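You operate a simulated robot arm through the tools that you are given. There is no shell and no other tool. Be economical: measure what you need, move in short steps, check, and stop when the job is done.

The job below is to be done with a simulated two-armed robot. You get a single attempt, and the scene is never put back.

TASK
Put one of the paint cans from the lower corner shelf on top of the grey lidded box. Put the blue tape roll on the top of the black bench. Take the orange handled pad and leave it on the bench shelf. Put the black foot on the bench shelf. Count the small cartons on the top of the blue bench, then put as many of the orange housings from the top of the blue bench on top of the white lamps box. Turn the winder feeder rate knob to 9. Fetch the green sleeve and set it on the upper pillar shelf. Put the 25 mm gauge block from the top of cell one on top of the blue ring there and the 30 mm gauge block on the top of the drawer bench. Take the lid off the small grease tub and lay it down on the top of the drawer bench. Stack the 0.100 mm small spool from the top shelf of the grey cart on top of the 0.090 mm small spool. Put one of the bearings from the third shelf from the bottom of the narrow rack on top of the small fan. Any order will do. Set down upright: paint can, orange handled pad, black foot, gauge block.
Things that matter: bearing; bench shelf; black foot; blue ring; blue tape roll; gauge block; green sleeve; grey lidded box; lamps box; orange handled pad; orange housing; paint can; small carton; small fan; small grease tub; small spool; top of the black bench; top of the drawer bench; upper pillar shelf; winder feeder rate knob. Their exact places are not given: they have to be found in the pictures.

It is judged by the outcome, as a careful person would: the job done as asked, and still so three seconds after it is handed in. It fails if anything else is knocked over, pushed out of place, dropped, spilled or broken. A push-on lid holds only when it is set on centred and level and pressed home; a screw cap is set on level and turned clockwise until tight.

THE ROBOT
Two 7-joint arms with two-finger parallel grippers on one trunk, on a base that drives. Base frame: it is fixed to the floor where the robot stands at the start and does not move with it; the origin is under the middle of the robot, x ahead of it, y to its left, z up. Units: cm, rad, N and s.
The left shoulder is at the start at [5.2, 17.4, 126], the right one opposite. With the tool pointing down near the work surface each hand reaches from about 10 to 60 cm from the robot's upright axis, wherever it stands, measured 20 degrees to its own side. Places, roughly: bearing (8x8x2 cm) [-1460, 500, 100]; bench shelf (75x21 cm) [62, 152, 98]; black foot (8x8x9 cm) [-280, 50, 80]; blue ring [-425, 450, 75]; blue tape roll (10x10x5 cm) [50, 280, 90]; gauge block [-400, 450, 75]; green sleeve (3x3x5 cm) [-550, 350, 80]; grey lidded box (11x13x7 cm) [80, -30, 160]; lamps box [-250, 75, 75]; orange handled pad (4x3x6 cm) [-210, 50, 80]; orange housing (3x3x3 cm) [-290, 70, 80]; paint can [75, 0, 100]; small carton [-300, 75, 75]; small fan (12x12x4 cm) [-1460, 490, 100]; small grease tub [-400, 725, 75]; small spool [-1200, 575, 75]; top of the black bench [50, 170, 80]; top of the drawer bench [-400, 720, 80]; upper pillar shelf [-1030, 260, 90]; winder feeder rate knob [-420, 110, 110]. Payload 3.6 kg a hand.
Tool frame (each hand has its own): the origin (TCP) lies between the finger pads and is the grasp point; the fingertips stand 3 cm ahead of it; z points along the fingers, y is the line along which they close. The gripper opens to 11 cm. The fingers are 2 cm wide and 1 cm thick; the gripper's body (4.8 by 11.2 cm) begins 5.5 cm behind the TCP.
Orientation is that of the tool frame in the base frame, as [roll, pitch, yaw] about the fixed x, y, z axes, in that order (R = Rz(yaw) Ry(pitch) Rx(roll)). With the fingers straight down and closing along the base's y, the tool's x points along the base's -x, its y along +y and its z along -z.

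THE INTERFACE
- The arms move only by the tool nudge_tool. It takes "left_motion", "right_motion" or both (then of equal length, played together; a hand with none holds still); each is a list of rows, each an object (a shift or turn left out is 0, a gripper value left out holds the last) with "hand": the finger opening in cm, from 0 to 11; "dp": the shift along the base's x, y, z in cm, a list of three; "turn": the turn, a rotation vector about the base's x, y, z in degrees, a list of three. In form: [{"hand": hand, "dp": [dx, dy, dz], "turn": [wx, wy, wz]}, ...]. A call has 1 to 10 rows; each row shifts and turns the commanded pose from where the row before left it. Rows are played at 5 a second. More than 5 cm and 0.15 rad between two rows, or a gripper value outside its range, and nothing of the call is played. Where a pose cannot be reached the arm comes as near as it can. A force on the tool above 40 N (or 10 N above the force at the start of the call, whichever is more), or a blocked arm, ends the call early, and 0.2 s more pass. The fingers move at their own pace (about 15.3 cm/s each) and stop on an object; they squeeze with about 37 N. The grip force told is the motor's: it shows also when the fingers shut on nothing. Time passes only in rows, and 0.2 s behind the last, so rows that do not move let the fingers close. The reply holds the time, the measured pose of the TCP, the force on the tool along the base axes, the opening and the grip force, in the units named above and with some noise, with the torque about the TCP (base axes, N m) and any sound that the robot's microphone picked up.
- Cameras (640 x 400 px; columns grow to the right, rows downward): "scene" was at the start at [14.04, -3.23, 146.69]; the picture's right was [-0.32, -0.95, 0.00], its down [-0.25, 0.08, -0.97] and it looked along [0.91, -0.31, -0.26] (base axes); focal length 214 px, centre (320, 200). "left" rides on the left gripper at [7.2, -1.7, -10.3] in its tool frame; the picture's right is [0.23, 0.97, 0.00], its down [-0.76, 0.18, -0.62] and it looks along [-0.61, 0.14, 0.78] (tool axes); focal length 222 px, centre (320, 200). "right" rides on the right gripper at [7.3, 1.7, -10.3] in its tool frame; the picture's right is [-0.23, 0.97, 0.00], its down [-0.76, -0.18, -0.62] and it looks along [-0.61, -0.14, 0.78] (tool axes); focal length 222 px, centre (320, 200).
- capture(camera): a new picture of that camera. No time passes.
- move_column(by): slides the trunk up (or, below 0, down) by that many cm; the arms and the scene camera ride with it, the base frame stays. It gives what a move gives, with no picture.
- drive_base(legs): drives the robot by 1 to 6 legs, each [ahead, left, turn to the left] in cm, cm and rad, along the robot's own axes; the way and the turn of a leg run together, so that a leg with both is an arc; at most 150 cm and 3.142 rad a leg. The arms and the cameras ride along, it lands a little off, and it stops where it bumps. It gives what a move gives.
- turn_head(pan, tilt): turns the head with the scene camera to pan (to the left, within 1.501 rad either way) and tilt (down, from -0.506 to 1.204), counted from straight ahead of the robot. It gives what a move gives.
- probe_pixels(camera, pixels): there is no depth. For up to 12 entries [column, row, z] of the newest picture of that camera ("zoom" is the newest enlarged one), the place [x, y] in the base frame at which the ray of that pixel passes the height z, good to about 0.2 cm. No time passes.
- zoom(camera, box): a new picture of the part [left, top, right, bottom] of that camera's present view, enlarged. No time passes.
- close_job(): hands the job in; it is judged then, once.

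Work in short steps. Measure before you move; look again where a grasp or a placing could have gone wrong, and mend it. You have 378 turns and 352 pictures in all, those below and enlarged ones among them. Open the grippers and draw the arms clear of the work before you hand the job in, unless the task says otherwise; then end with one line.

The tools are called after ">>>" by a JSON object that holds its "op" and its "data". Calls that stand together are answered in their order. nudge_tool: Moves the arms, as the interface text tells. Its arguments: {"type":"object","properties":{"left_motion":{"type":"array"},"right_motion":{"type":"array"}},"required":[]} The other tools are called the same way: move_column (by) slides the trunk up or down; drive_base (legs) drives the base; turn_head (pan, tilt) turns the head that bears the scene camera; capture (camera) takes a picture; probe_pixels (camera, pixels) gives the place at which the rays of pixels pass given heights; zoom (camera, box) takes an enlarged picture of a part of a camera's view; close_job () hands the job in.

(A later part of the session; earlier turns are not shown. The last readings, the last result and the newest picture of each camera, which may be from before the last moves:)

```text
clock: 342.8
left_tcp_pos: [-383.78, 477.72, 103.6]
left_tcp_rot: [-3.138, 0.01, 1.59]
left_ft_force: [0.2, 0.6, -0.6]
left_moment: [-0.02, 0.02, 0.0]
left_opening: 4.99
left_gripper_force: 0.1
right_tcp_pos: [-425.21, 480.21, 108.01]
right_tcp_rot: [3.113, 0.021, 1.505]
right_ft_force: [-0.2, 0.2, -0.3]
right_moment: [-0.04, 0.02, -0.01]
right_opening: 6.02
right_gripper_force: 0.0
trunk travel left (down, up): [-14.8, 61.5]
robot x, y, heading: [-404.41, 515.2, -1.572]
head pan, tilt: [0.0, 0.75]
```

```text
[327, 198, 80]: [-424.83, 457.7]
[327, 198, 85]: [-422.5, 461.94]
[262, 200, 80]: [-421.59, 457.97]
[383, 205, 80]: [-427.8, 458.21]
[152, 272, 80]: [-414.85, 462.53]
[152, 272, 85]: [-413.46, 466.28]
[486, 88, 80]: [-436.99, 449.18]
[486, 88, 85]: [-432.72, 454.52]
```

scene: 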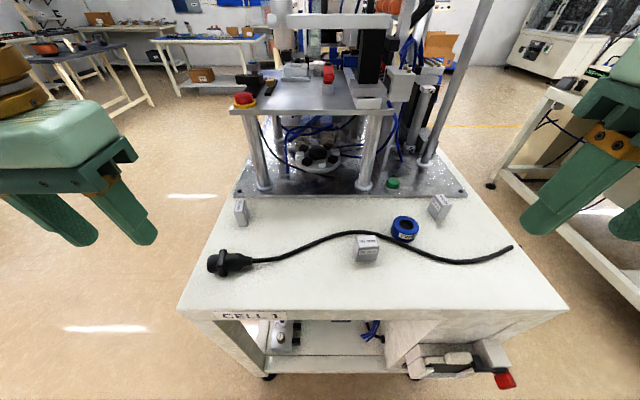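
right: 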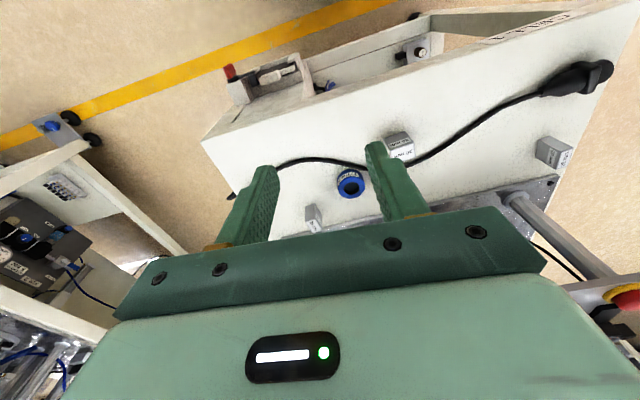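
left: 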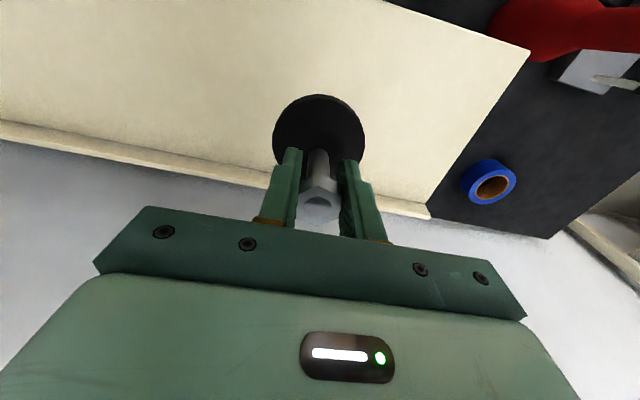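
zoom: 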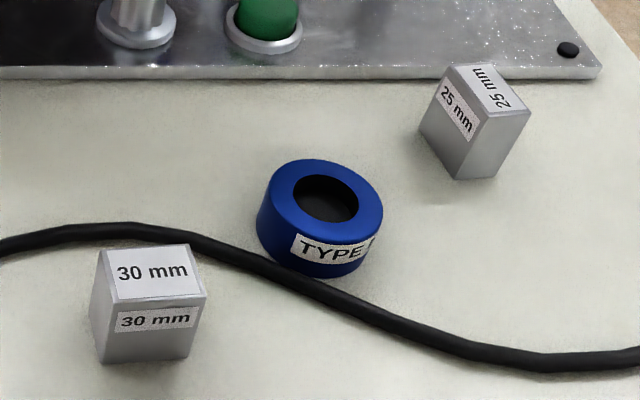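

Heights settle: ring top ≈(−423.7,459.9, z 82.6), 25 mm block ≈(−434,453.6), 30 mm ≈(−413.8,466). Move the right hand above the 25 mm block for a close view.

>>> {"op": "nudge_tool", "data": {"right_motion": [{"dp": [-2, -4, -2]}, {"dp": [-2, -4, -2]}, {"dp": [-2, -4, -2]}, {"dp": [-1.5, -4, -2]}, {"dp": [-1, -3, -2]}]}}

>>> {"op": "capture", "data": {"camera": "right"}}

>>> {"op": "zoom", "data": {"camera": "right", "box": [270, 60, 390, 160]}}

```text
clock: 344.0
left_tcp_pos: [-383.77, 477.65, 103.46]
left_tcp_rot: [-3.138, 0.007, 1.588]
left_ft_force: [0.0, -0.5, -0.3]
left_moment: [0.01, 0.0, 0.01]
left_opening: 5.01
left_gripper_force: 0.1
right_tcp_pos: [-433.54, 460.93, 97.92]
right_tcp_rot: [3.117, 0.018, 1.506]
right_ft_force: [0.2, -0.2, 1.0]
right_moment: [0.02, 0.0, 0.0]
right_opening: 5.99
right_gripper_force: 0.0
trunk travel left (down, up): [-14.8, 61.5]
robot x, y, heading: [-404.59, 514.66, -1.574]
head pan, tilt: [0.0, 0.75]
```

```text
211 pictures are left
```

right: 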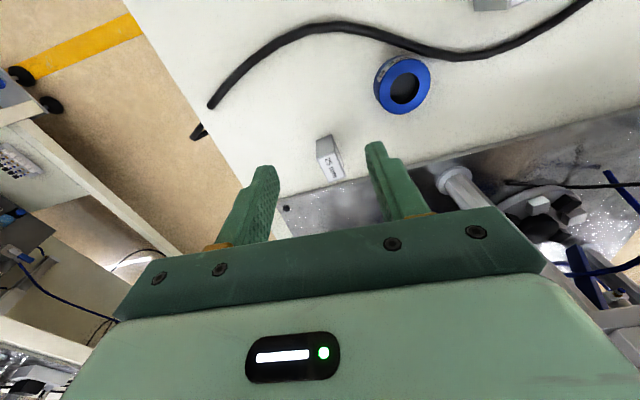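

```text
4.00 times, centred on (330, 110) of right
```

zoom: 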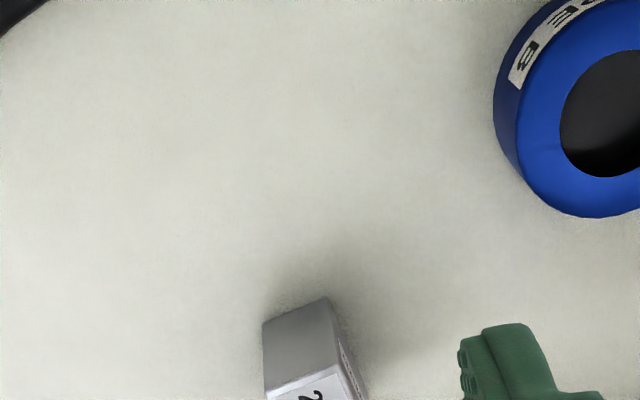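

>>> {"op": "zoom", "data": {"camera": "right", "box": [290, 110, 430, 200]}}

```text
4.44 times, centred on (360, 155) of right
```

zoom: 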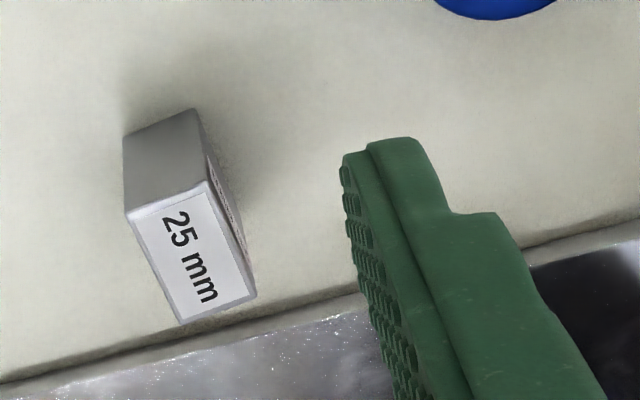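

>>> {"op": "probe_pixels", "data": {"camera": "zoom", "pixels": [[127, 214, 84], [208, 183, 84], [255, 293, 84], [180, 323, 84], [124, 140, 80], [198, 110, 80], [20, 375, 80]]}}

>>> {"op": "probe_pixels", "data": {"camera": "right", "pixels": [[405, 83, 82.6], [405, 83, 80], [378, 85, 82.6], [431, 80, 82.6], [403, 57, 82.6], [407, 112, 82.6]]}}

```text
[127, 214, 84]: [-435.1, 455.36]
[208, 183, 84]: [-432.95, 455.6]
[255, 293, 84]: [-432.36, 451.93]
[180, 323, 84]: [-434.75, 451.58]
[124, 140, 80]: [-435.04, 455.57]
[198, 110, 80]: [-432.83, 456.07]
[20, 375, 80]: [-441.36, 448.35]
```

```text
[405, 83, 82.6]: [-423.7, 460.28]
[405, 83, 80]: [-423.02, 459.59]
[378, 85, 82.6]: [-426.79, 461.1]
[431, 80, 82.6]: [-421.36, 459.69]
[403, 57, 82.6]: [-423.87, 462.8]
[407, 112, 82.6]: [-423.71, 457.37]
```

25 mm block: top centre (−433.8,453.6), ~2.3×3.8 cm, standing on z≈80. Ring centre (−424.0,460.1), Ø5.4. Descend on the block with the hand turned +10°.

>>> {"op": "nudge_tool", "data": {"right_motion": [{"dp": [-0.2, -3.7, -1], "turn": [0, 0, 5]}, {"dp": [0, -3.6, -2], "turn": [0, 0, 5]}, {"dp": [0, 0, -3]}, {"dp": [0, 0, -2]}]}}

>>> {"op": "capture", "data": {"camera": "right"}}

```text
clock: 345.0
left_tcp_pos: [-383.86, 477.57, 103.59]
left_tcp_rot: [-3.138, 0.01, 1.587]
left_ft_force: [-0.9, 0.4, 0.1]
left_moment: [0.02, -0.01, -0.02]
left_opening: 5.01
left_gripper_force: 0.1
right_tcp_pos: [-433.63, 458.85, 92.08]
right_tcp_rot: [3.113, 0.02, 1.557]
right_ft_force: [0.6, 0.0, 0.4]
right_moment: [0.02, 0.0, 0.0]
right_opening: 6.0
right_gripper_force: 0.0
right hand out of reach, approached as far as the arm can: row 1, 2
trunk travel left (down, up): [-14.8, 61.5]
robot x, y, heading: [-404.36, 515.08, -1.578]
head pan, tilt: [0.0, 0.75]
```

```text
208 pictures are left
```

right: 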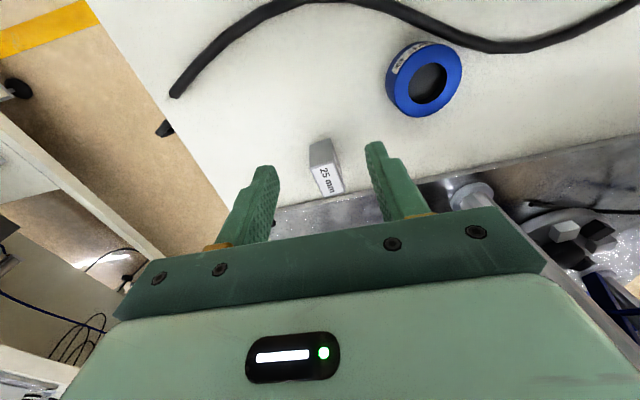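

Slightly out of reach. Bring the hand back, move the base ahead 8 and right 8, and return.

>>> {"op": "nudge_tool", "data": {"right_motion": [{"dp": [4, 4, 2]}, {"dp": [4, 4, 2]}]}}

>>> {"op": "drive_base", "data": {"legs": [[8, -8, 0]]}}

>>> {"op": "capture", "data": {"camera": "right"}}

```text
refused: row 1 steps farther than a row can; nothing moved
```

```text
clock: 346.2
left_tcp_pos: [-391.79, 469.7, 103.47]
left_tcp_rot: [-3.137, 0.007, 1.591]
left_ft_force: [-1.4, 0.2, 0.3]
left_moment: [0.04, 0.01, 0.0]
left_opening: 4.99
left_gripper_force: 0.1
right_tcp_pos: [-441.56, 450.94, 91.87]
right_tcp_rot: [3.113, 0.018, 1.554]
right_ft_force: [0.3, -1.0, -0.1]
right_moment: [0.04, -0.01, 0.0]
right_opening: 6.0
right_gripper_force: 0.0
trunk travel left (down, up): [-14.8, 61.5]
robot x, y, heading: [-412.33, 506.9, -1.573]
head pan, tilt: [0.0, 0.75]
```

```text
207 pictures are left
```

right: 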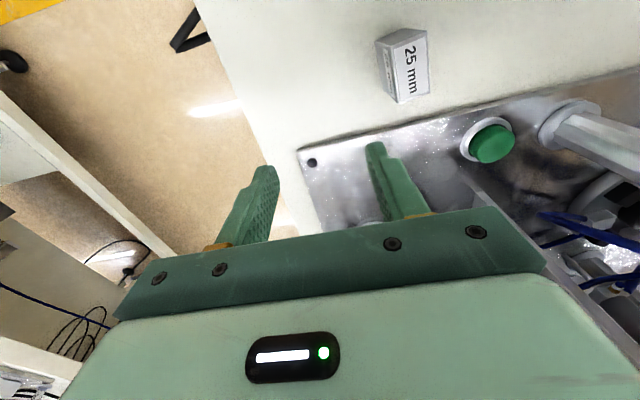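

No harm done. Move over to the block (dx +7.8, dy +2.7) and align.

>>> {"op": "nudge_tool", "data": {"right_motion": [{"dp": [3.9, 1.4, 0], "turn": [0, 0, 4]}, {"dp": [3.9, 1.3, 0], "turn": [0, 0, 3]}]}}

>>> {"op": "capture", "data": {"camera": "right"}}

```text
clock: 346.8
left_tcp_pos: [-391.63, 469.81, 103.59]
left_tcp_rot: [-3.137, 0.007, 1.589]
left_ft_force: [-0.1, -0.7, 0.5]
left_moment: [-0.02, 0.04, -0.03]
left_opening: 4.99
left_gripper_force: 0.1
right_tcp_pos: [-433.84, 453.64, 92.09]
right_tcp_rot: [3.117, 0.017, 1.678]
right_ft_force: [0.1, -0.2, 0.2]
right_moment: [0.0, 0.04, 0.0]
right_opening: 5.98
right_gripper_force: 0.0
trunk travel left (down, up): [-14.8, 61.5]
robot x, y, heading: [-412.11, 506.9, -1.576]
head pan, tilt: [0.0, 0.75]
```

```text
206 pictures are left
```

right: 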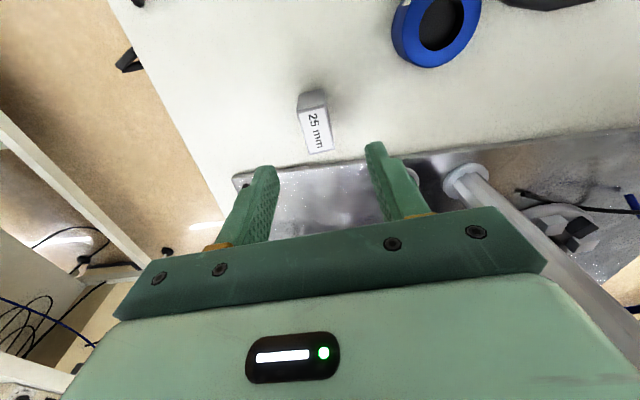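

Small correction (−0.2, +0.4), then descend and grip.

>>> {"op": "nudge_tool", "data": {"right_motion": [{"dp": [-0.2, 0.4, -3]}, {"dp": [0, 0, -3]}, {"dp": [0, 0, -1.7]}]}}

>>> {"op": "capture", "data": {"camera": "right"}}

```text
clock: 347.6
left_tcp_pos: [-391.7, 469.78, 103.48]
left_tcp_rot: [-3.138, 0.01, 1.589]
left_ft_force: [0.1, 0.4, 0.0]
left_moment: [0.0, 0.03, -0.01]
left_opening: 5.01
left_gripper_force: 0.1
right_tcp_pos: [-433.92, 454.21, 84.22]
right_tcp_rot: [3.111, 0.019, 1.678]
right_ft_force: [-0.1, 0.8, 1.0]
right_moment: [0.0, 0.04, -0.01]
right_opening: 6.01
right_gripper_force: 0.1
trunk travel left (down, up): [-14.8, 61.5]
robot x, y, heading: [-412.56, 507.18, -1.573]
head pan, tilt: [0.0, 0.75]
```

```text
205 pictures are left
```

right: 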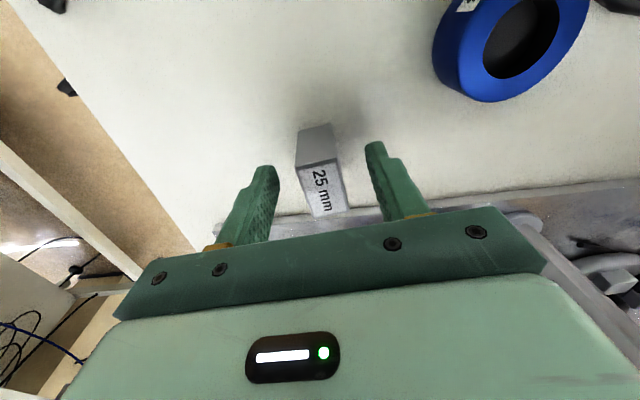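

>>> {"op": "nudge_tool", "data": {"right_motion": [{"dp": [0, 0, -0.4]}, {"hand": 1}, {}, {}, {"dp": [0, 0, 1.5]}, {"dp": [0, 0, 3]}]}}

>>> {"op": "capture", "data": {"camera": "right"}}

```text
clock: 349.0
left_tcp_pos: [-391.72, 469.96, 103.52]
left_tcp_rot: [-3.139, 0.01, 1.59]
left_ft_force: [0.0, 0.0, -0.3]
left_moment: [-0.01, 0.01, 0.0]
left_opening: 5.01
left_gripper_force: 0.1
right_tcp_pos: [-433.96, 454.3, 88.52]
right_tcp_rot: [3.115, 0.018, 1.676]
right_ft_force: [-0.6, 0.0, -1.1]
right_moment: [0.01, 0.01, -0.03]
right_opening: 2.47
right_gripper_force: 37.0
trunk travel left (down, up): [-14.8, 61.5]
robot x, y, heading: [-412.19, 506.84, -1.575]
head pan, tilt: [0.0, 0.75]
```

```text
204 pictures are left
```

right: 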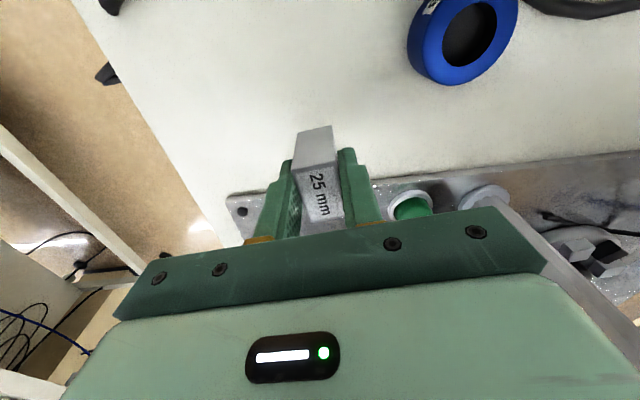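

>>> {"op": "probe_pixels", "data": {"camera": "right", "pixels": [[466, 33, 82.6], [413, 35, 82.6], [520, 22, 82.6], [450, 80, 82.6]]}}

>>> {"op": "nudge_tool", "data": {"right_motion": [{"dp": [0, 0, 3.5]}, {"dp": [3.3, 2.1, 0]}, {"dp": [3.3, 2.1, 0]}, {"dp": [3.3, 2.1, 0]}]}}

>>> {"op": "capture", "data": {"camera": "right"}}

>>> {"op": "capture", "data": {"camera": "left"}}

>>> {"op": "capture", "data": {"camera": "scene"}}

```text
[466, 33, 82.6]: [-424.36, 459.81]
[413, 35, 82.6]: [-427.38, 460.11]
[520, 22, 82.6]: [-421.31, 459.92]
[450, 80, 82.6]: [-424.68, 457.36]
```

```text
clock: 350.0
left_tcp_pos: [-391.6, 469.86, 103.39]
left_tcp_rot: [-3.137, 0.009, 1.589]
left_ft_force: [1.4, -0.7, -0.2]
left_moment: [-0.02, 0.02, 0.01]
left_opening: 5.0
left_gripper_force: 0.1
right_tcp_pos: [-424.01, 460.54, 91.84]
right_tcp_rot: [3.113, 0.019, 1.677]
right_ft_force: [0.2, 0.0, -1.2]
right_moment: [0.02, 0.01, -0.01]
right_opening: 2.46
right_gripper_force: 36.6
trunk travel left (down, up): [-14.8, 61.5]
robot x, y, heading: [-412.4, 507.05, -1.57]
head pan, tilt: [0.0, 0.75]
```

```text
203 pictures are left
```

right: 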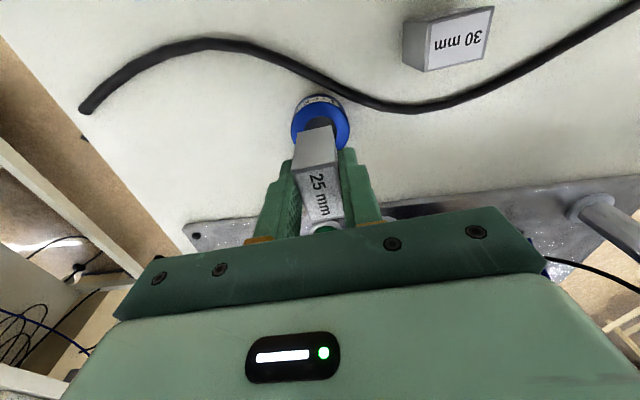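

```text
202 pictures are left
```

left: 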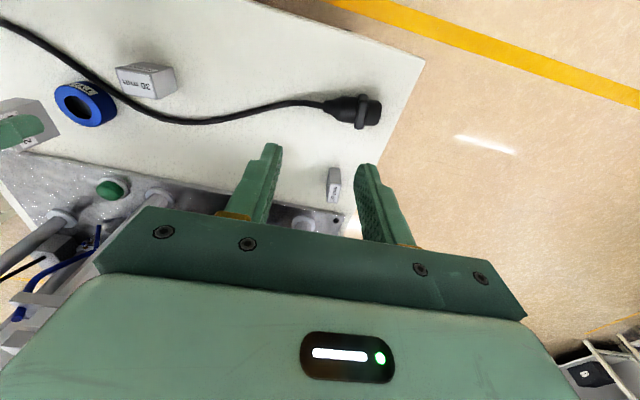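

```text
201 pictures are left
```

scene: 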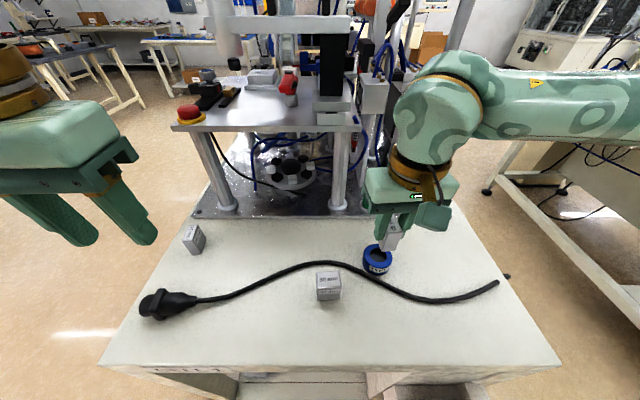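

Alignment looks right (ring under the block in both views). Lower to contact in fine steps.

>>> {"op": "nudge_tool", "data": {"right_motion": [{"dp": [-0.1, 0, -2]}, {"dp": [0, 0, -1.5]}, {"dp": [0, 0, -0.5]}]}}

>>> {"op": "capture", "data": {"camera": "right"}}

>>> {"op": "zoom", "data": {"camera": "left", "box": [0, 60, 140, 160]}}

```text
clock: 350.8
left_tcp_pos: [-391.73, 469.79, 103.5]
left_tcp_rot: [-3.139, 0.009, 1.589]
left_ft_force: [0.5, 0.1, -0.7]
left_moment: [0.0, 0.01, 0.01]
left_opening: 4.99
left_gripper_force: 0.2
right_tcp_pos: [-424.04, 460.39, 87.89]
right_tcp_rot: [3.114, 0.018, 1.677]
right_ft_force: [0.2, 0.8, -0.8]
right_moment: [0.02, 0.01, -0.01]
right_opening: 2.47
right_gripper_force: 36.9
trunk travel left (down, up): [-14.8, 61.5]
robot x, y, heading: [-412.14, 507.44, -1.573]
head pan, tilt: [0.0, 0.75]
```

```text
200 pictures are left
```

right: 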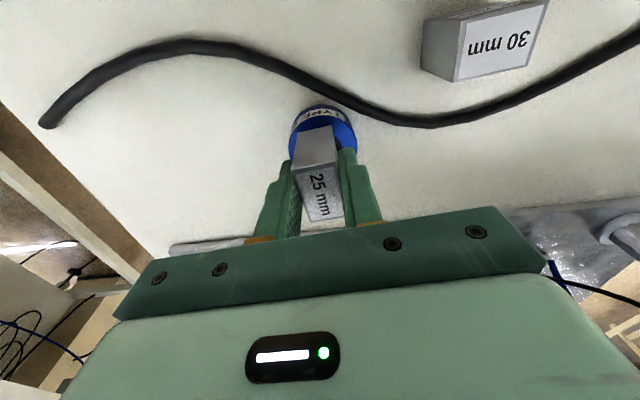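

```text
4.00 times, centred on (70, 110) of left
```

zoom: 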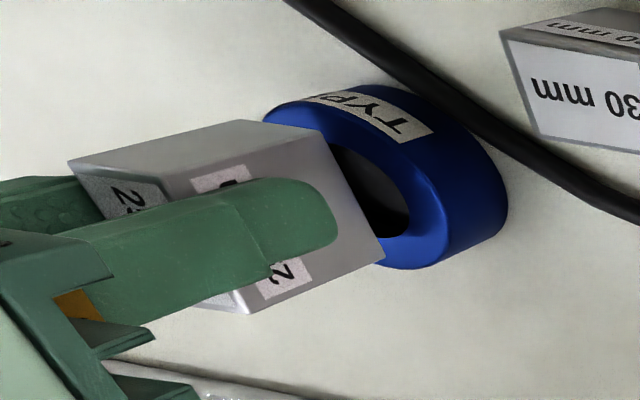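

The block is ≈0.4 cm toward −x of the ring centre; correct and lower to contact.

>>> {"op": "nudge_tool", "data": {"right_motion": [{"dp": [0.4, 0, 0]}, {"dp": [0, 0, -0.5]}, {"dp": [0, 0, -0.4]}, {"dp": [0, 0, -0.3]}, {"dp": [0, 0, -0.3]}]}}

```text
clock: 352.0
left_tcp_pos: [-391.7, 470.11, 103.64]
left_tcp_rot: [-3.138, 0.01, 1.591]
left_ft_force: [0.1, 0.2, -0.7]
left_moment: [-0.02, 0.01, 0.01]
left_opening: 5.02
left_gripper_force: 0.1
right_tcp_pos: [-423.75, 460.46, 86.86]
right_tcp_rot: [3.114, 0.026, 1.678]
right_ft_force: [-3.6, -0.4, 35.0]
right_moment: [0.05, 0.62, -0.01]
right_opening: 2.46
right_gripper_force: 36.9
trunk travel left (down, up): [-14.8, 61.5]
robot x, y, heading: [-412.18, 507.13, -1.574]
head pan, tilt: [0.0, 0.75]
```

Contact at z 86.9. Ease 0.3, open and lift away.

>>> {"op": "nudge_tool", "data": {"right_motion": [{"dp": [0, 0, 0.25]}, {"hand": 4}, {}, {"dp": [0, 0, 2]}, {"dp": [0, 0, 4]}, {"dp": [0, 0, 4]}]}}

>>> {"op": "capture", "data": {"camera": "right"}}

>>> {"op": "zoom", "data": {"camera": "scene", "box": [290, 210, 450, 310]}}

```text
clock: 353.4
left_tcp_pos: [-391.73, 469.95, 103.52]
left_tcp_rot: [-3.137, 0.009, 1.59]
left_ft_force: [-0.1, -0.2, -0.4]
left_moment: [-0.02, 0.02, 0.0]
left_opening: 5.02
left_gripper_force: 0.1
right_tcp_pos: [-423.54, 460.4, 96.59]
right_tcp_rot: [3.115, 0.017, 1.677]
right_ft_force: [-0.2, -0.5, 0.0]
right_moment: [0.03, 0.0, 0.0]
right_opening: 4.01
right_gripper_force: 0.2
trunk travel left (down, up): [-14.8, 61.5]
robot x, y, heading: [-412.54, 506.98, -1.572]
head pan, tilt: [0.0, 0.75]
```

```text
198 pictures are left
```

right: 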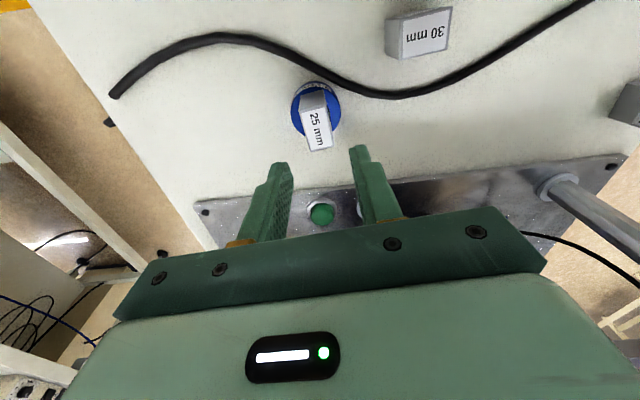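

```text
4.00 times, centred on (370, 260) of scene
```

zoom: 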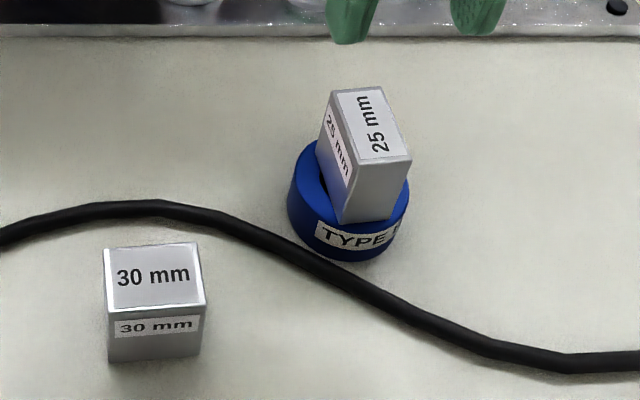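

The 25 mm block stands on the ring. Now the 30 mm block: measure it.

>>> {"op": "zoom", "data": {"camera": "right", "box": [370, 0, 470, 75]}}

```text
5.33 times, centred on (420, 38) of right
```

zoom: 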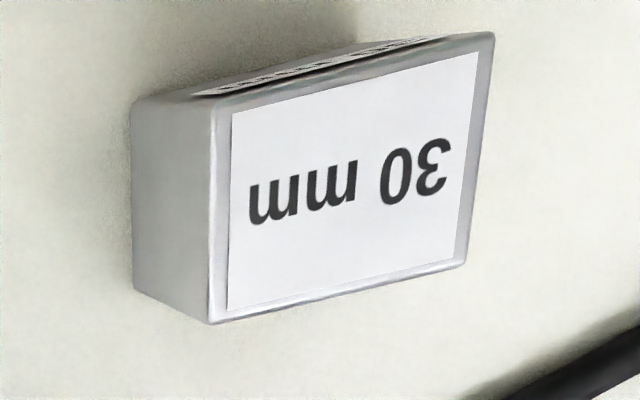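

>>> {"op": "probe_pixels", "data": {"camera": "zoom", "pixels": [[213, 103, 84], [494, 36, 84], [464, 264, 84], [212, 322, 84], [133, 290, 80], [133, 110, 80]]}}

```text
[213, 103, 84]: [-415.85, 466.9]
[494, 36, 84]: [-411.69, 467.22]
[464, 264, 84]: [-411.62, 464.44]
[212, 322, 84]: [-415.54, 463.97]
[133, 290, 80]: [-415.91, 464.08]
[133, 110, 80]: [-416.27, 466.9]
```

30 mm block: centre (−413.7,465.6), 4.15×2.9 cm. Move over it and descend.

>>> {"op": "nudge_tool", "data": {"right_motion": [{"dp": [3.3, 1.8, 0], "hand": 6.5}, {"dp": [3.3, 1.7, 0]}, {"dp": [3.2, 1.7, 0]}, {"dp": [0, 0, -4]}, {"dp": [0, 0, -3]}]}}

>>> {"op": "capture", "data": {"camera": "right"}}

```text
clock: 354.6
left_tcp_pos: [-391.68, 469.92, 103.49]
left_tcp_rot: [-3.135, 0.008, 1.591]
left_ft_force: [-0.7, -0.9, 0.6]
left_moment: [-0.06, -0.02, 0.01]
left_opening: 5.0
left_gripper_force: 0.1
right_tcp_pos: [-413.91, 465.53, 89.66]
right_tcp_rot: [3.115, 0.018, 1.677]
right_ft_force: [-0.2, 0.2, 0.3]
right_moment: [-0.03, 0.01, 0.02]
right_opening: 6.5
right_gripper_force: 0.1
trunk travel left (down, up): [-14.8, 61.5]
robot x, y, heading: [-412.39, 507.01, -1.579]
head pan, tilt: [0.0, 0.75]
```

```text
195 pictures are left
```

right: 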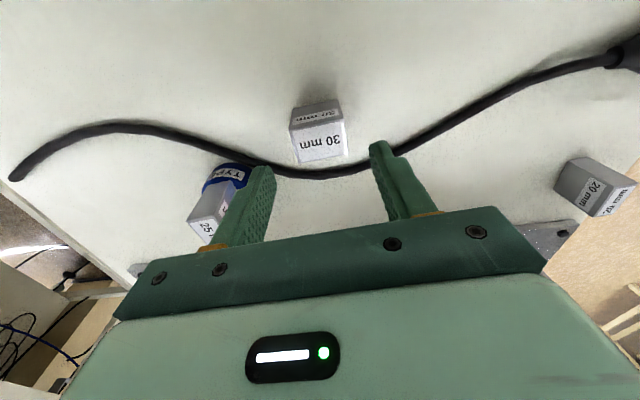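

>>> {"op": "nudge_tool", "data": {"right_motion": [{"dp": [0, 0, -3]}, {"dp": [0, 0, -2]}, {"dp": [0, 0, -0.8]}, {"hand": 2}, {}, {}, {"dp": [0, 0, 2]}, {"dp": [0, 0, 4]}]}}

>>> {"op": "capture", "data": {"camera": "right"}}

```text
clock: 356.4
left_tcp_pos: [-391.69, 469.81, 103.49]
left_tcp_rot: [-3.135, 0.008, 1.589]
left_ft_force: [-0.5, 0.2, -0.5]
left_moment: [-0.04, -0.01, 0.0]
left_opening: 5.0
left_gripper_force: 0.0
right_tcp_pos: [-413.92, 465.69, 90.04]
right_tcp_rot: [3.116, 0.016, 1.677]
right_ft_force: [0.5, -0.3, -1.3]
right_moment: [-0.02, 0.0, 0.02]
right_opening: 4.17
right_gripper_force: 36.7
trunk travel left (down, up): [-14.8, 61.5]
robot x, y, heading: [-412.46, 507.13, -1.571]
head pan, tilt: [0.0, 0.75]
```

```text
194 pictures are left
```

right: 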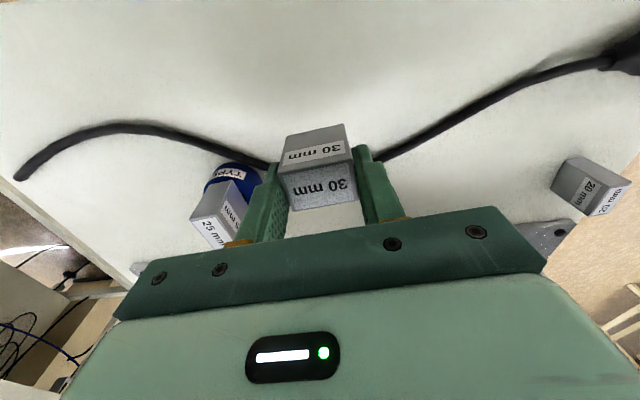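

Gripped. Lift, back away from cell one and turn to face the drawer bench (+y).

>>> {"op": "nudge_tool", "data": {"right_motion": [{"dp": [0, 1, 4]}, {"dp": [0, 2, 4]}, {"dp": [0, 2, 4]}, {"dp": [-3, 2, 3]}, {"dp": [-4, 1, 0]}]}}

>>> {"op": "drive_base", "data": {"legs": [[-40, 0, 0], [0, 0, 3.14]]}}

>>> {"op": "turn_head", "data": {"pan": 0, "tilt": 0.45}}

>>> {"op": "capture", "data": {"camera": "scene"}}

```text
clock: 357.6
left_tcp_pos: [-391.86, 469.94, 103.52]
left_tcp_rot: [-3.138, 0.008, 1.591]
left_ft_force: [-1.1, -0.5, 0.3]
left_moment: [0.02, -0.01, -0.03]
left_opening: 5.04
left_gripper_force: 0.1
right_tcp_pos: [-421.05, 473.44, 104.95]
right_tcp_rot: [3.115, 0.018, 1.678]
right_ft_force: [0.5, -0.3, -1.8]
right_moment: [-0.05, 0.0, -0.01]
right_opening: 4.16
right_gripper_force: 37.4
trunk travel left (down, up): [-14.8, 61.5]
robot x, y, heading: [-412.05, 507.18, -1.573]
head pan, tilt: [0.0, 0.75]
```

```text
clock: 367.6
left_tcp_pos: [-436.27, 582.07, 103.47]
left_tcp_rot: [-3.137, 0.008, -1.457]
left_ft_force: [0.7, 0.2, -0.1]
left_moment: [0.02, 0.04, 0.03]
left_opening: 5.01
left_gripper_force: 0.1
right_tcp_pos: [-406.84, 581.15, 104.92]
right_tcp_rot: [3.116, 0.017, -1.37]
right_ft_force: [-0.4, -0.2, -2.2]
right_moment: [0.01, -0.01, -0.01]
right_opening: 4.18
right_gripper_force: 37.3
trunk travel left (down, up): [-14.8, 61.5]
robot x, y, heading: [-412.13, 546.66, 1.665]
head pan, tilt: [0.0, 0.75]
```

```text
clock: 368.4
left_tcp_pos: [-436.06, 582.12, 103.4]
left_tcp_rot: [-3.137, 0.009, -1.459]
left_ft_force: [-0.5, 0.6, 0.1]
left_moment: [0.0, 0.03, 0.03]
left_opening: 5.03
left_gripper_force: 0.1
right_tcp_pos: [-406.8, 581.07, 104.85]
right_tcp_rot: [3.117, 0.017, -1.369]
right_ft_force: [-0.8, -0.8, -1.9]
right_moment: [-0.01, -0.02, -0.01]
right_opening: 4.21
right_gripper_force: 36.9
trunk travel left (down, up): [-14.8, 61.5]
robot x, y, heading: [-412.11, 546.78, 1.665]
head pan, tilt: [0.0, 0.45]
```

```text
193 pictures are left
```

scene: 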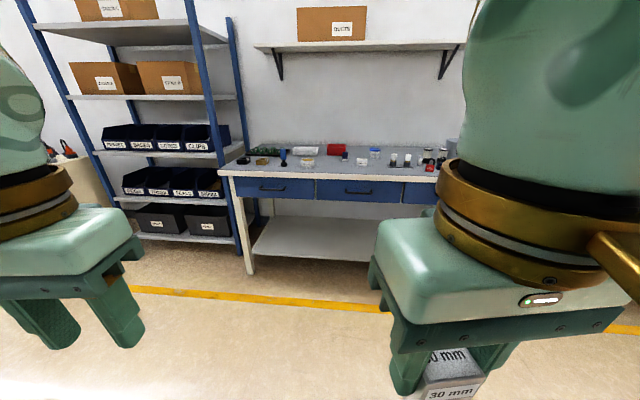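

>>> {"op": "probe_pixels", "data": {"camera": "scene", "pixels": [[222, 176, 78], [436, 181, 78], [262, 148, 78], [307, 162, 80], [346, 155, 80], [375, 155, 80]]}}

>>> {"op": "zoom", "data": {"camera": "scene", "box": [215, 130, 465, 200]}}

```text
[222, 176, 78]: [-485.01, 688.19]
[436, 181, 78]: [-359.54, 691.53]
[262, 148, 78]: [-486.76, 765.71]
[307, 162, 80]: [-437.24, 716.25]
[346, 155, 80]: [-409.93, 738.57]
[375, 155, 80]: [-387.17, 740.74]
```

```text
2.56 times, centred on (340, 165) of scene
```

zoom: 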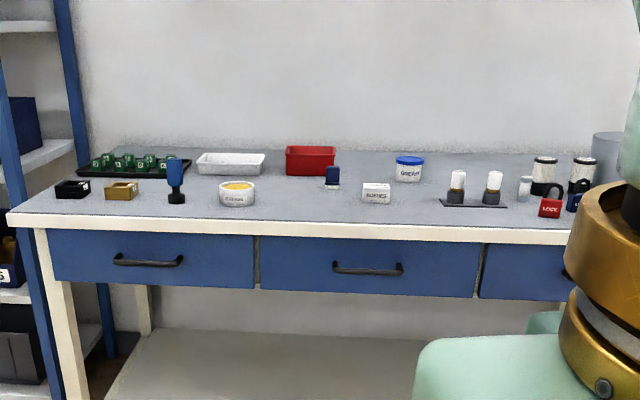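

Blue-lidded GREASE tub at zoom (409,167), about (−387,740). Drive up to the bench.

>>> {"op": "drive_base", "data": {"legs": [[115, 0, -0.095]]}}

>>> {"op": "turn_head", "data": {"pan": 0, "tilt": 0.7}}

>>> {"op": "capture", "data": {"camera": "scene"}}

```text
clock: 374.0
left_tcp_pos: [-436.23, 697.4, 103.78]
left_tcp_rot: [-3.138, 0.016, -1.572]
left_ft_force: [0.0, -0.3, 0.4]
left_moment: [0.0, 0.01, 0.02]
left_opening: 5.0
left_gripper_force: 0.1
right_tcp_pos: [-406.99, 693.03, 105.32]
right_tcp_rot: [3.116, 0.024, -1.482]
right_ft_force: [0.4, 0.3, -2.2]
right_moment: [0.0, 0.06, 0.03]
right_opening: 4.14
right_gripper_force: 37.5
trunk travel left (down, up): [-14.8, 61.5]
robot x, y, heading: [-416.16, 660.27, 1.548]
head pan, tilt: [0.0, 0.45]
stopped in leg 1: the robot was blocked; the commanded pose is now the measured one
```

```text
clock: 374.8
left_tcp_pos: [-436.2, 697.46, 103.75]
left_tcp_rot: [-3.138, 0.016, -1.573]
left_ft_force: [-0.2, 0.3, 0.3]
left_moment: [-0.03, 0.02, -0.01]
left_opening: 5.03
left_gripper_force: 0.3
right_tcp_pos: [-406.93, 693.04, 105.29]
right_tcp_rot: [3.115, 0.024, -1.483]
right_ft_force: [-0.5, 0.7, -0.7]
right_moment: [0.01, 0.0, -0.02]
right_opening: 4.17
right_gripper_force: 37.4
trunk travel left (down, up): [-14.8, 61.5]
robot x, y, heading: [-416.12, 660.17, 1.549]
head pan, tilt: [0.0, 0.7]
```

```text
191 pictures are left
```

scene: 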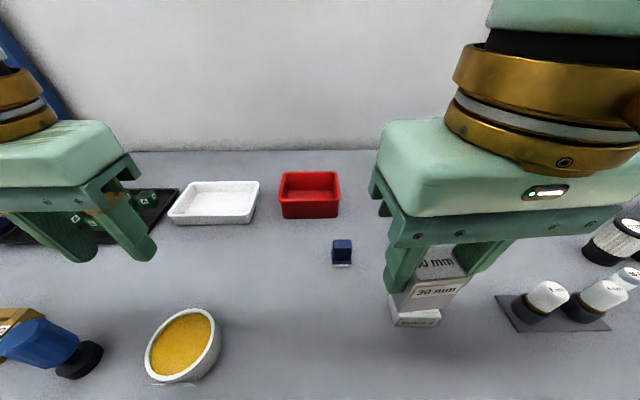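

The base touched the bench front; back off 4 cm. Then look with hands clear.

>>> {"op": "drive_base", "data": {"legs": [[-4, 0, 0.02]]}}

>>> {"op": "nudge_tool", "data": {"left_motion": [{"dp": [-4, -2, 2]}, {"dp": [-3, -2, 2]}], "right_motion": [{"dp": [4, 0, 2]}, {"dp": [4, 0, 2]}]}}

>>> {"op": "turn_head", "data": {"pan": 0, "tilt": 0.65}}

>>> {"op": "capture", "data": {"camera": "scene"}}

>>> {"op": "capture", "data": {"camera": "right"}}

```text
clock: 375.7
left_tcp_pos: [-436.99, 693.41, 103.55]
left_tcp_rot: [-3.136, 0.012, -1.552]
left_ft_force: [-0.3, -0.4, -0.1]
left_moment: [0.03, -0.01, 0.0]
left_opening: 5.02
left_gripper_force: 0.0
right_tcp_pos: [-407.8, 689.71, 105.14]
right_tcp_rot: [3.116, 0.022, -1.463]
right_ft_force: [0.0, -1.4, -1.6]
right_moment: [0.03, 0.02, -0.03]
right_opening: 4.18
right_gripper_force: 36.6
trunk travel left (down, up): [-14.8, 61.5]
robot x, y, heading: [-416.42, 656.34, 1.567]
head pan, tilt: [0.0, 0.7]
```

```text
clock: 376.3
left_tcp_pos: [-444.07, 689.56, 107.43]
left_tcp_rot: [-3.138, 0.007, -1.553]
left_ft_force: [-0.8, -0.4, 0.3]
left_moment: [-0.01, 0.0, -0.01]
left_opening: 5.02
left_gripper_force: 0.0
right_tcp_pos: [-399.5, 689.61, 109.06]
right_tcp_rot: [3.115, 0.018, -1.464]
right_ft_force: [0.6, 0.4, -0.9]
right_moment: [0.03, 0.01, -0.03]
right_opening: 4.14
right_gripper_force: 37.0
trunk travel left (down, up): [-14.8, 61.5]
robot x, y, heading: [-416.3, 656.38, 1.572]
head pan, tilt: [0.0, 0.7]
```

```text
clock: 376.9
left_tcp_pos: [-443.98, 689.68, 107.51]
left_tcp_rot: [-3.138, 0.009, -1.552]
left_ft_force: [-0.9, 0.0, 0.5]
left_moment: [-0.01, -0.01, 0.02]
left_opening: 5.01
left_gripper_force: 0.1
right_tcp_pos: [-399.56, 689.58, 109.03]
right_tcp_rot: [3.114, 0.016, -1.463]
right_ft_force: [0.4, -0.3, -1.7]
right_moment: [0.03, 0.02, 0.0]
right_opening: 4.19
right_gripper_force: 37.2
trunk travel left (down, up): [-14.8, 61.5]
robot x, y, heading: [-416.37, 656.04, 1.569]
head pan, tilt: [0.0, 0.649]
```

```text
190 pictures are left
```

scene: 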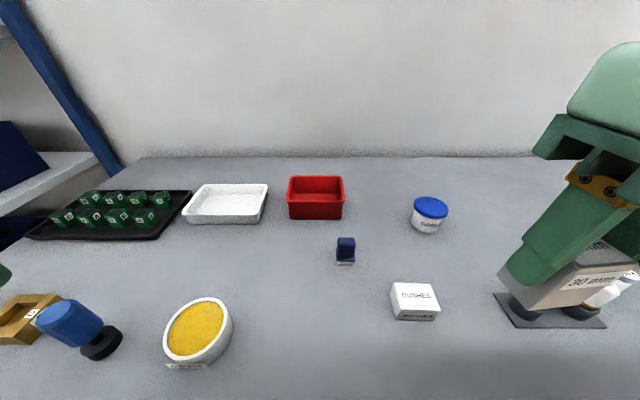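

```text
189 pictures are left
```

right: 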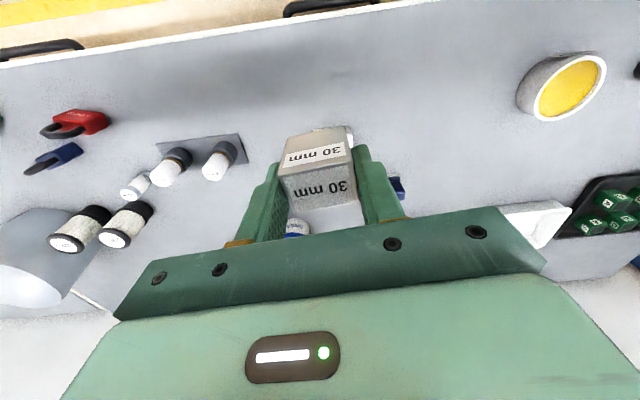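

>>> {"op": "probe_pixels", "data": {"camera": "scene", "pixels": [[295, 300, 78], [345, 262, 78], [430, 206, 84], [427, 230, 78], [415, 318, 78], [380, 280, 78], [320, 350, 78], [390, 240, 78]]}}

>>> {"op": "zoom", "data": {"camera": "scene", "box": [370, 180, 490, 250]}}

```text
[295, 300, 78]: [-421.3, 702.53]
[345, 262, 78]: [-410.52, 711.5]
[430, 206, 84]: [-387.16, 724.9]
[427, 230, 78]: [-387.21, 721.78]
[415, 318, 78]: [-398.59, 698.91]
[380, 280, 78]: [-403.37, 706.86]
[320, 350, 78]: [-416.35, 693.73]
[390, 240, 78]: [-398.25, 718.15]
```

```text
5.33 times, centred on (430, 215) of scene
```

zoom: 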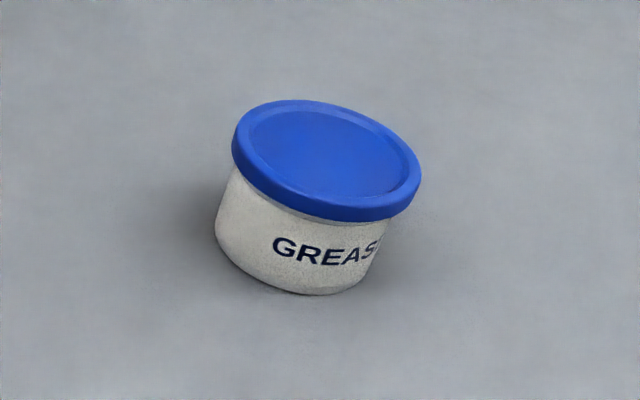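

Place the 30 mm block in the clear spot at about (−420,704).

>>> {"op": "nudge_tool", "data": {"right_motion": [{"dp": [-4, 2.5, 0]}, {"dp": [-4, 2.5, 0]}, {"dp": [-4, 3, 0]}, {"dp": [-4, 3, -1]}, {"dp": [-4, 2.5, -1]}, {"dp": [0, 1, -4]}, {"dp": [0, 0, -4]}, {"dp": [0, 0, -4]}]}}

>>> {"op": "capture", "data": {"camera": "scene"}}

>>> {"op": "capture", "data": {"camera": "right"}}

```text
refused: row 4 steps farther than a row can; nothing moved
```

```text
187 pictures are left
```

scene: 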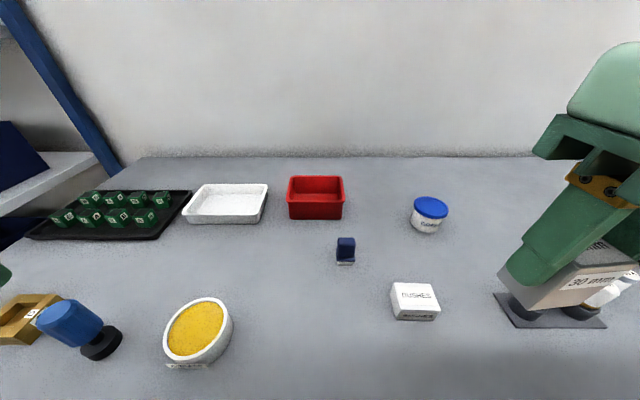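

```text
186 pictures are left
```

right: 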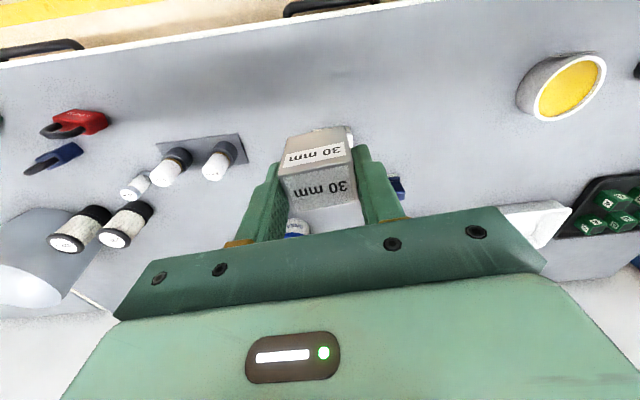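

>>> {"op": "nudge_tool", "data": {"right_motion": [{"dp": [-4, 2.5, 0]}, {"dp": [-4, 2.5, 0]}, {"dp": [-4, 2.8, 0]}, {"dp": [-4, 2.8, 0]}, {"dp": [-4, 2.5, 0]}, {"dp": [0, 1, -4.5]}, {"dp": [0, 0, -4.5]}, {"dp": [0, 0, -4.5]}]}}

>>> {"op": "capture", "data": {"camera": "scene"}}

>>> {"op": "capture", "data": {"camera": "right"}}

```text
clock: 378.7
left_tcp_pos: [-444.0, 689.65, 107.43]
left_tcp_rot: [-3.138, 0.009, -1.553]
left_ft_force: [0.3, -0.1, 0.3]
left_moment: [0.02, 0.03, 0.01]
left_opening: 5.0
left_gripper_force: 0.1
right_tcp_pos: [-419.62, 704.03, 95.42]
right_tcp_rot: [3.117, 0.018, -1.464]
right_ft_force: [0.2, 0.6, -2.0]
right_moment: [0.02, 0.02, 0.02]
right_opening: 4.18
right_gripper_force: 37.5
trunk travel left (down, up): [-14.8, 61.5]
robot x, y, heading: [-416.34, 656.21, 1.572]
head pan, tilt: [0.0, 0.649]
```

```text
185 pictures are left
```

scene: 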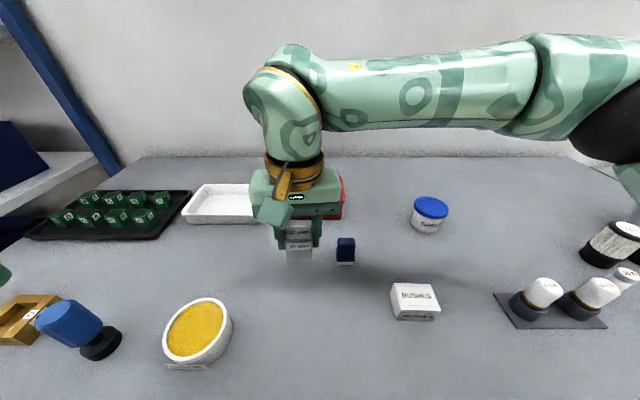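

```text
184 pictures are left
```

right: 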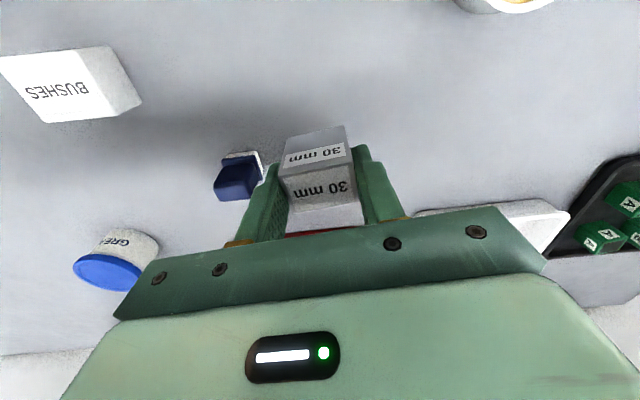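

>>> {"op": "probe_pixels", "data": {"camera": "right", "pixels": [[236, 185, 82], [258, 158, 78], [262, 180, 82]]}}

```text
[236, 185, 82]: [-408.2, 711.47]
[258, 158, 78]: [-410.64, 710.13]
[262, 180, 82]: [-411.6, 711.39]
```

Clear of the stamp. Lower to contact.

>>> {"op": "nudge_tool", "data": {"right_motion": [{"dp": [-1, -1, -4]}, {"dp": [0, 0, -3]}, {"dp": [0, 0, -2]}, {"dp": [0, 0, -1]}, {"dp": [0, 0, -0.6]}, {"dp": [0, 0, -0.5]}, {"dp": [0, 0, -0.4]}, {"dp": [0, 0, -0.4]}, {"dp": [0, 0, -0.4]}, {"dp": [0, 0, -0.4]}]}}

```text
clock: 379.4
left_tcp_pos: [-444.0, 689.57, 107.47]
left_tcp_rot: [-3.14, 0.009, -1.555]
left_ft_force: [0.2, 0.5, 0.2]
left_moment: [-0.03, -0.02, 0.0]
left_opening: 5.0
left_gripper_force: 0.1
right_tcp_pos: [-420.72, 702.88, 88.01]
right_tcp_rot: [3.108, 0.028, -1.467]
right_ft_force: [2.9, -2.5, 20.4]
right_moment: [-0.1, -0.56, 0.02]
right_opening: 4.12
right_gripper_force: 21.7
trunk travel left (down, up): [-14.8, 61.5]
robot x, y, heading: [-416.12, 656.07, 1.566]
head pan, tilt: [0.0, 0.649]
stopped in row 3 (right hand): the force on the tool passed its limit at 53 N (the readings are from after the stop); the commanded pose is now the measured one
```

Contact earlier than expected (z 88). Check with cameras.

>>> {"op": "capture", "data": {"camera": "right"}}

>>> {"op": "zoom", "data": {"camera": "scene", "box": [220, 180, 380, 300]}}

```text
183 pictures are left
```

right: 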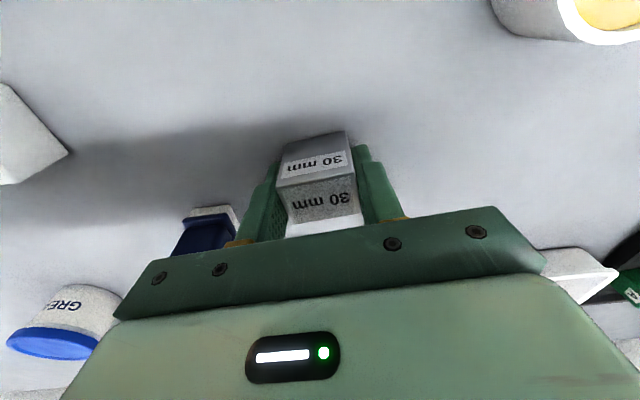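

```text
3.33 times, centred on (300, 240) of scene
```

zoom: 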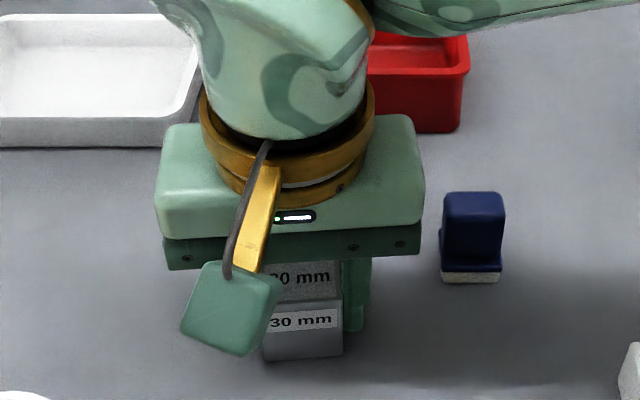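

The block is on the bench (bench z≈84). Ease, release, lift.

>>> {"op": "nudge_tool", "data": {"right_motion": [{"dp": [0, 0, 0.2]}, {"hand": 6}, {}, {"dp": [0, 0, 2]}, {"dp": [0, 0, 4]}, {"dp": [0, 0, 4.5]}, {"dp": [3, 0, 3]}, {"dp": [4, 0, 0]}, {"dp": [4, 0, 0]}, {"dp": [4, 0, 0]}]}}

>>> {"op": "capture", "data": {"camera": "scene"}}

>>> {"op": "capture", "data": {"camera": "right"}}

```text
clock: 381.6
left_tcp_pos: [-443.87, 689.63, 107.46]
left_tcp_rot: [-3.137, 0.01, -1.555]
left_ft_force: [0.2, 0.7, 0.4]
left_moment: [0.01, 0.04, -0.01]
left_opening: 5.01
left_gripper_force: 0.1
right_tcp_pos: [-405.69, 702.95, 101.42]
right_tcp_rot: [3.108, 0.029, -1.466]
right_ft_force: [0.6, 0.2, -0.6]
right_moment: [0.03, -0.02, 0.02]
right_opening: 5.99
right_gripper_force: 0.1
trunk travel left (down, up): [-14.8, 61.5]
robot x, y, heading: [-416.32, 656.28, 1.573]
head pan, tilt: [0.0, 0.649]
```

```text
181 pictures are left
```

scene: 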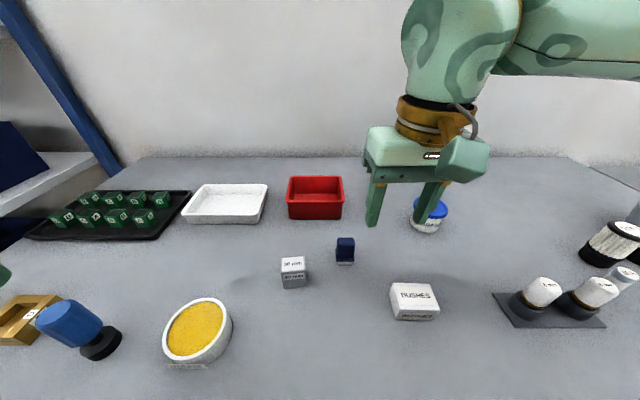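

```text
180 pictures are left
```

right: 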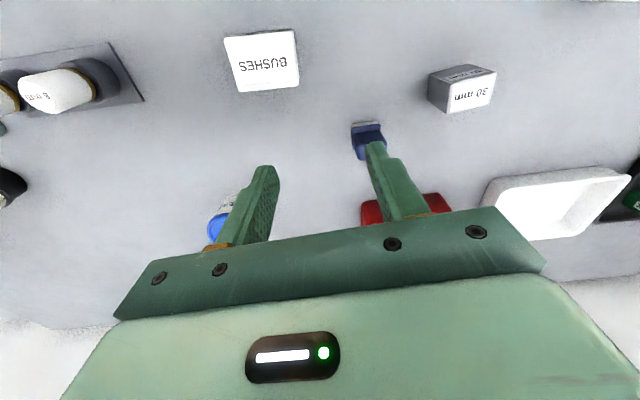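

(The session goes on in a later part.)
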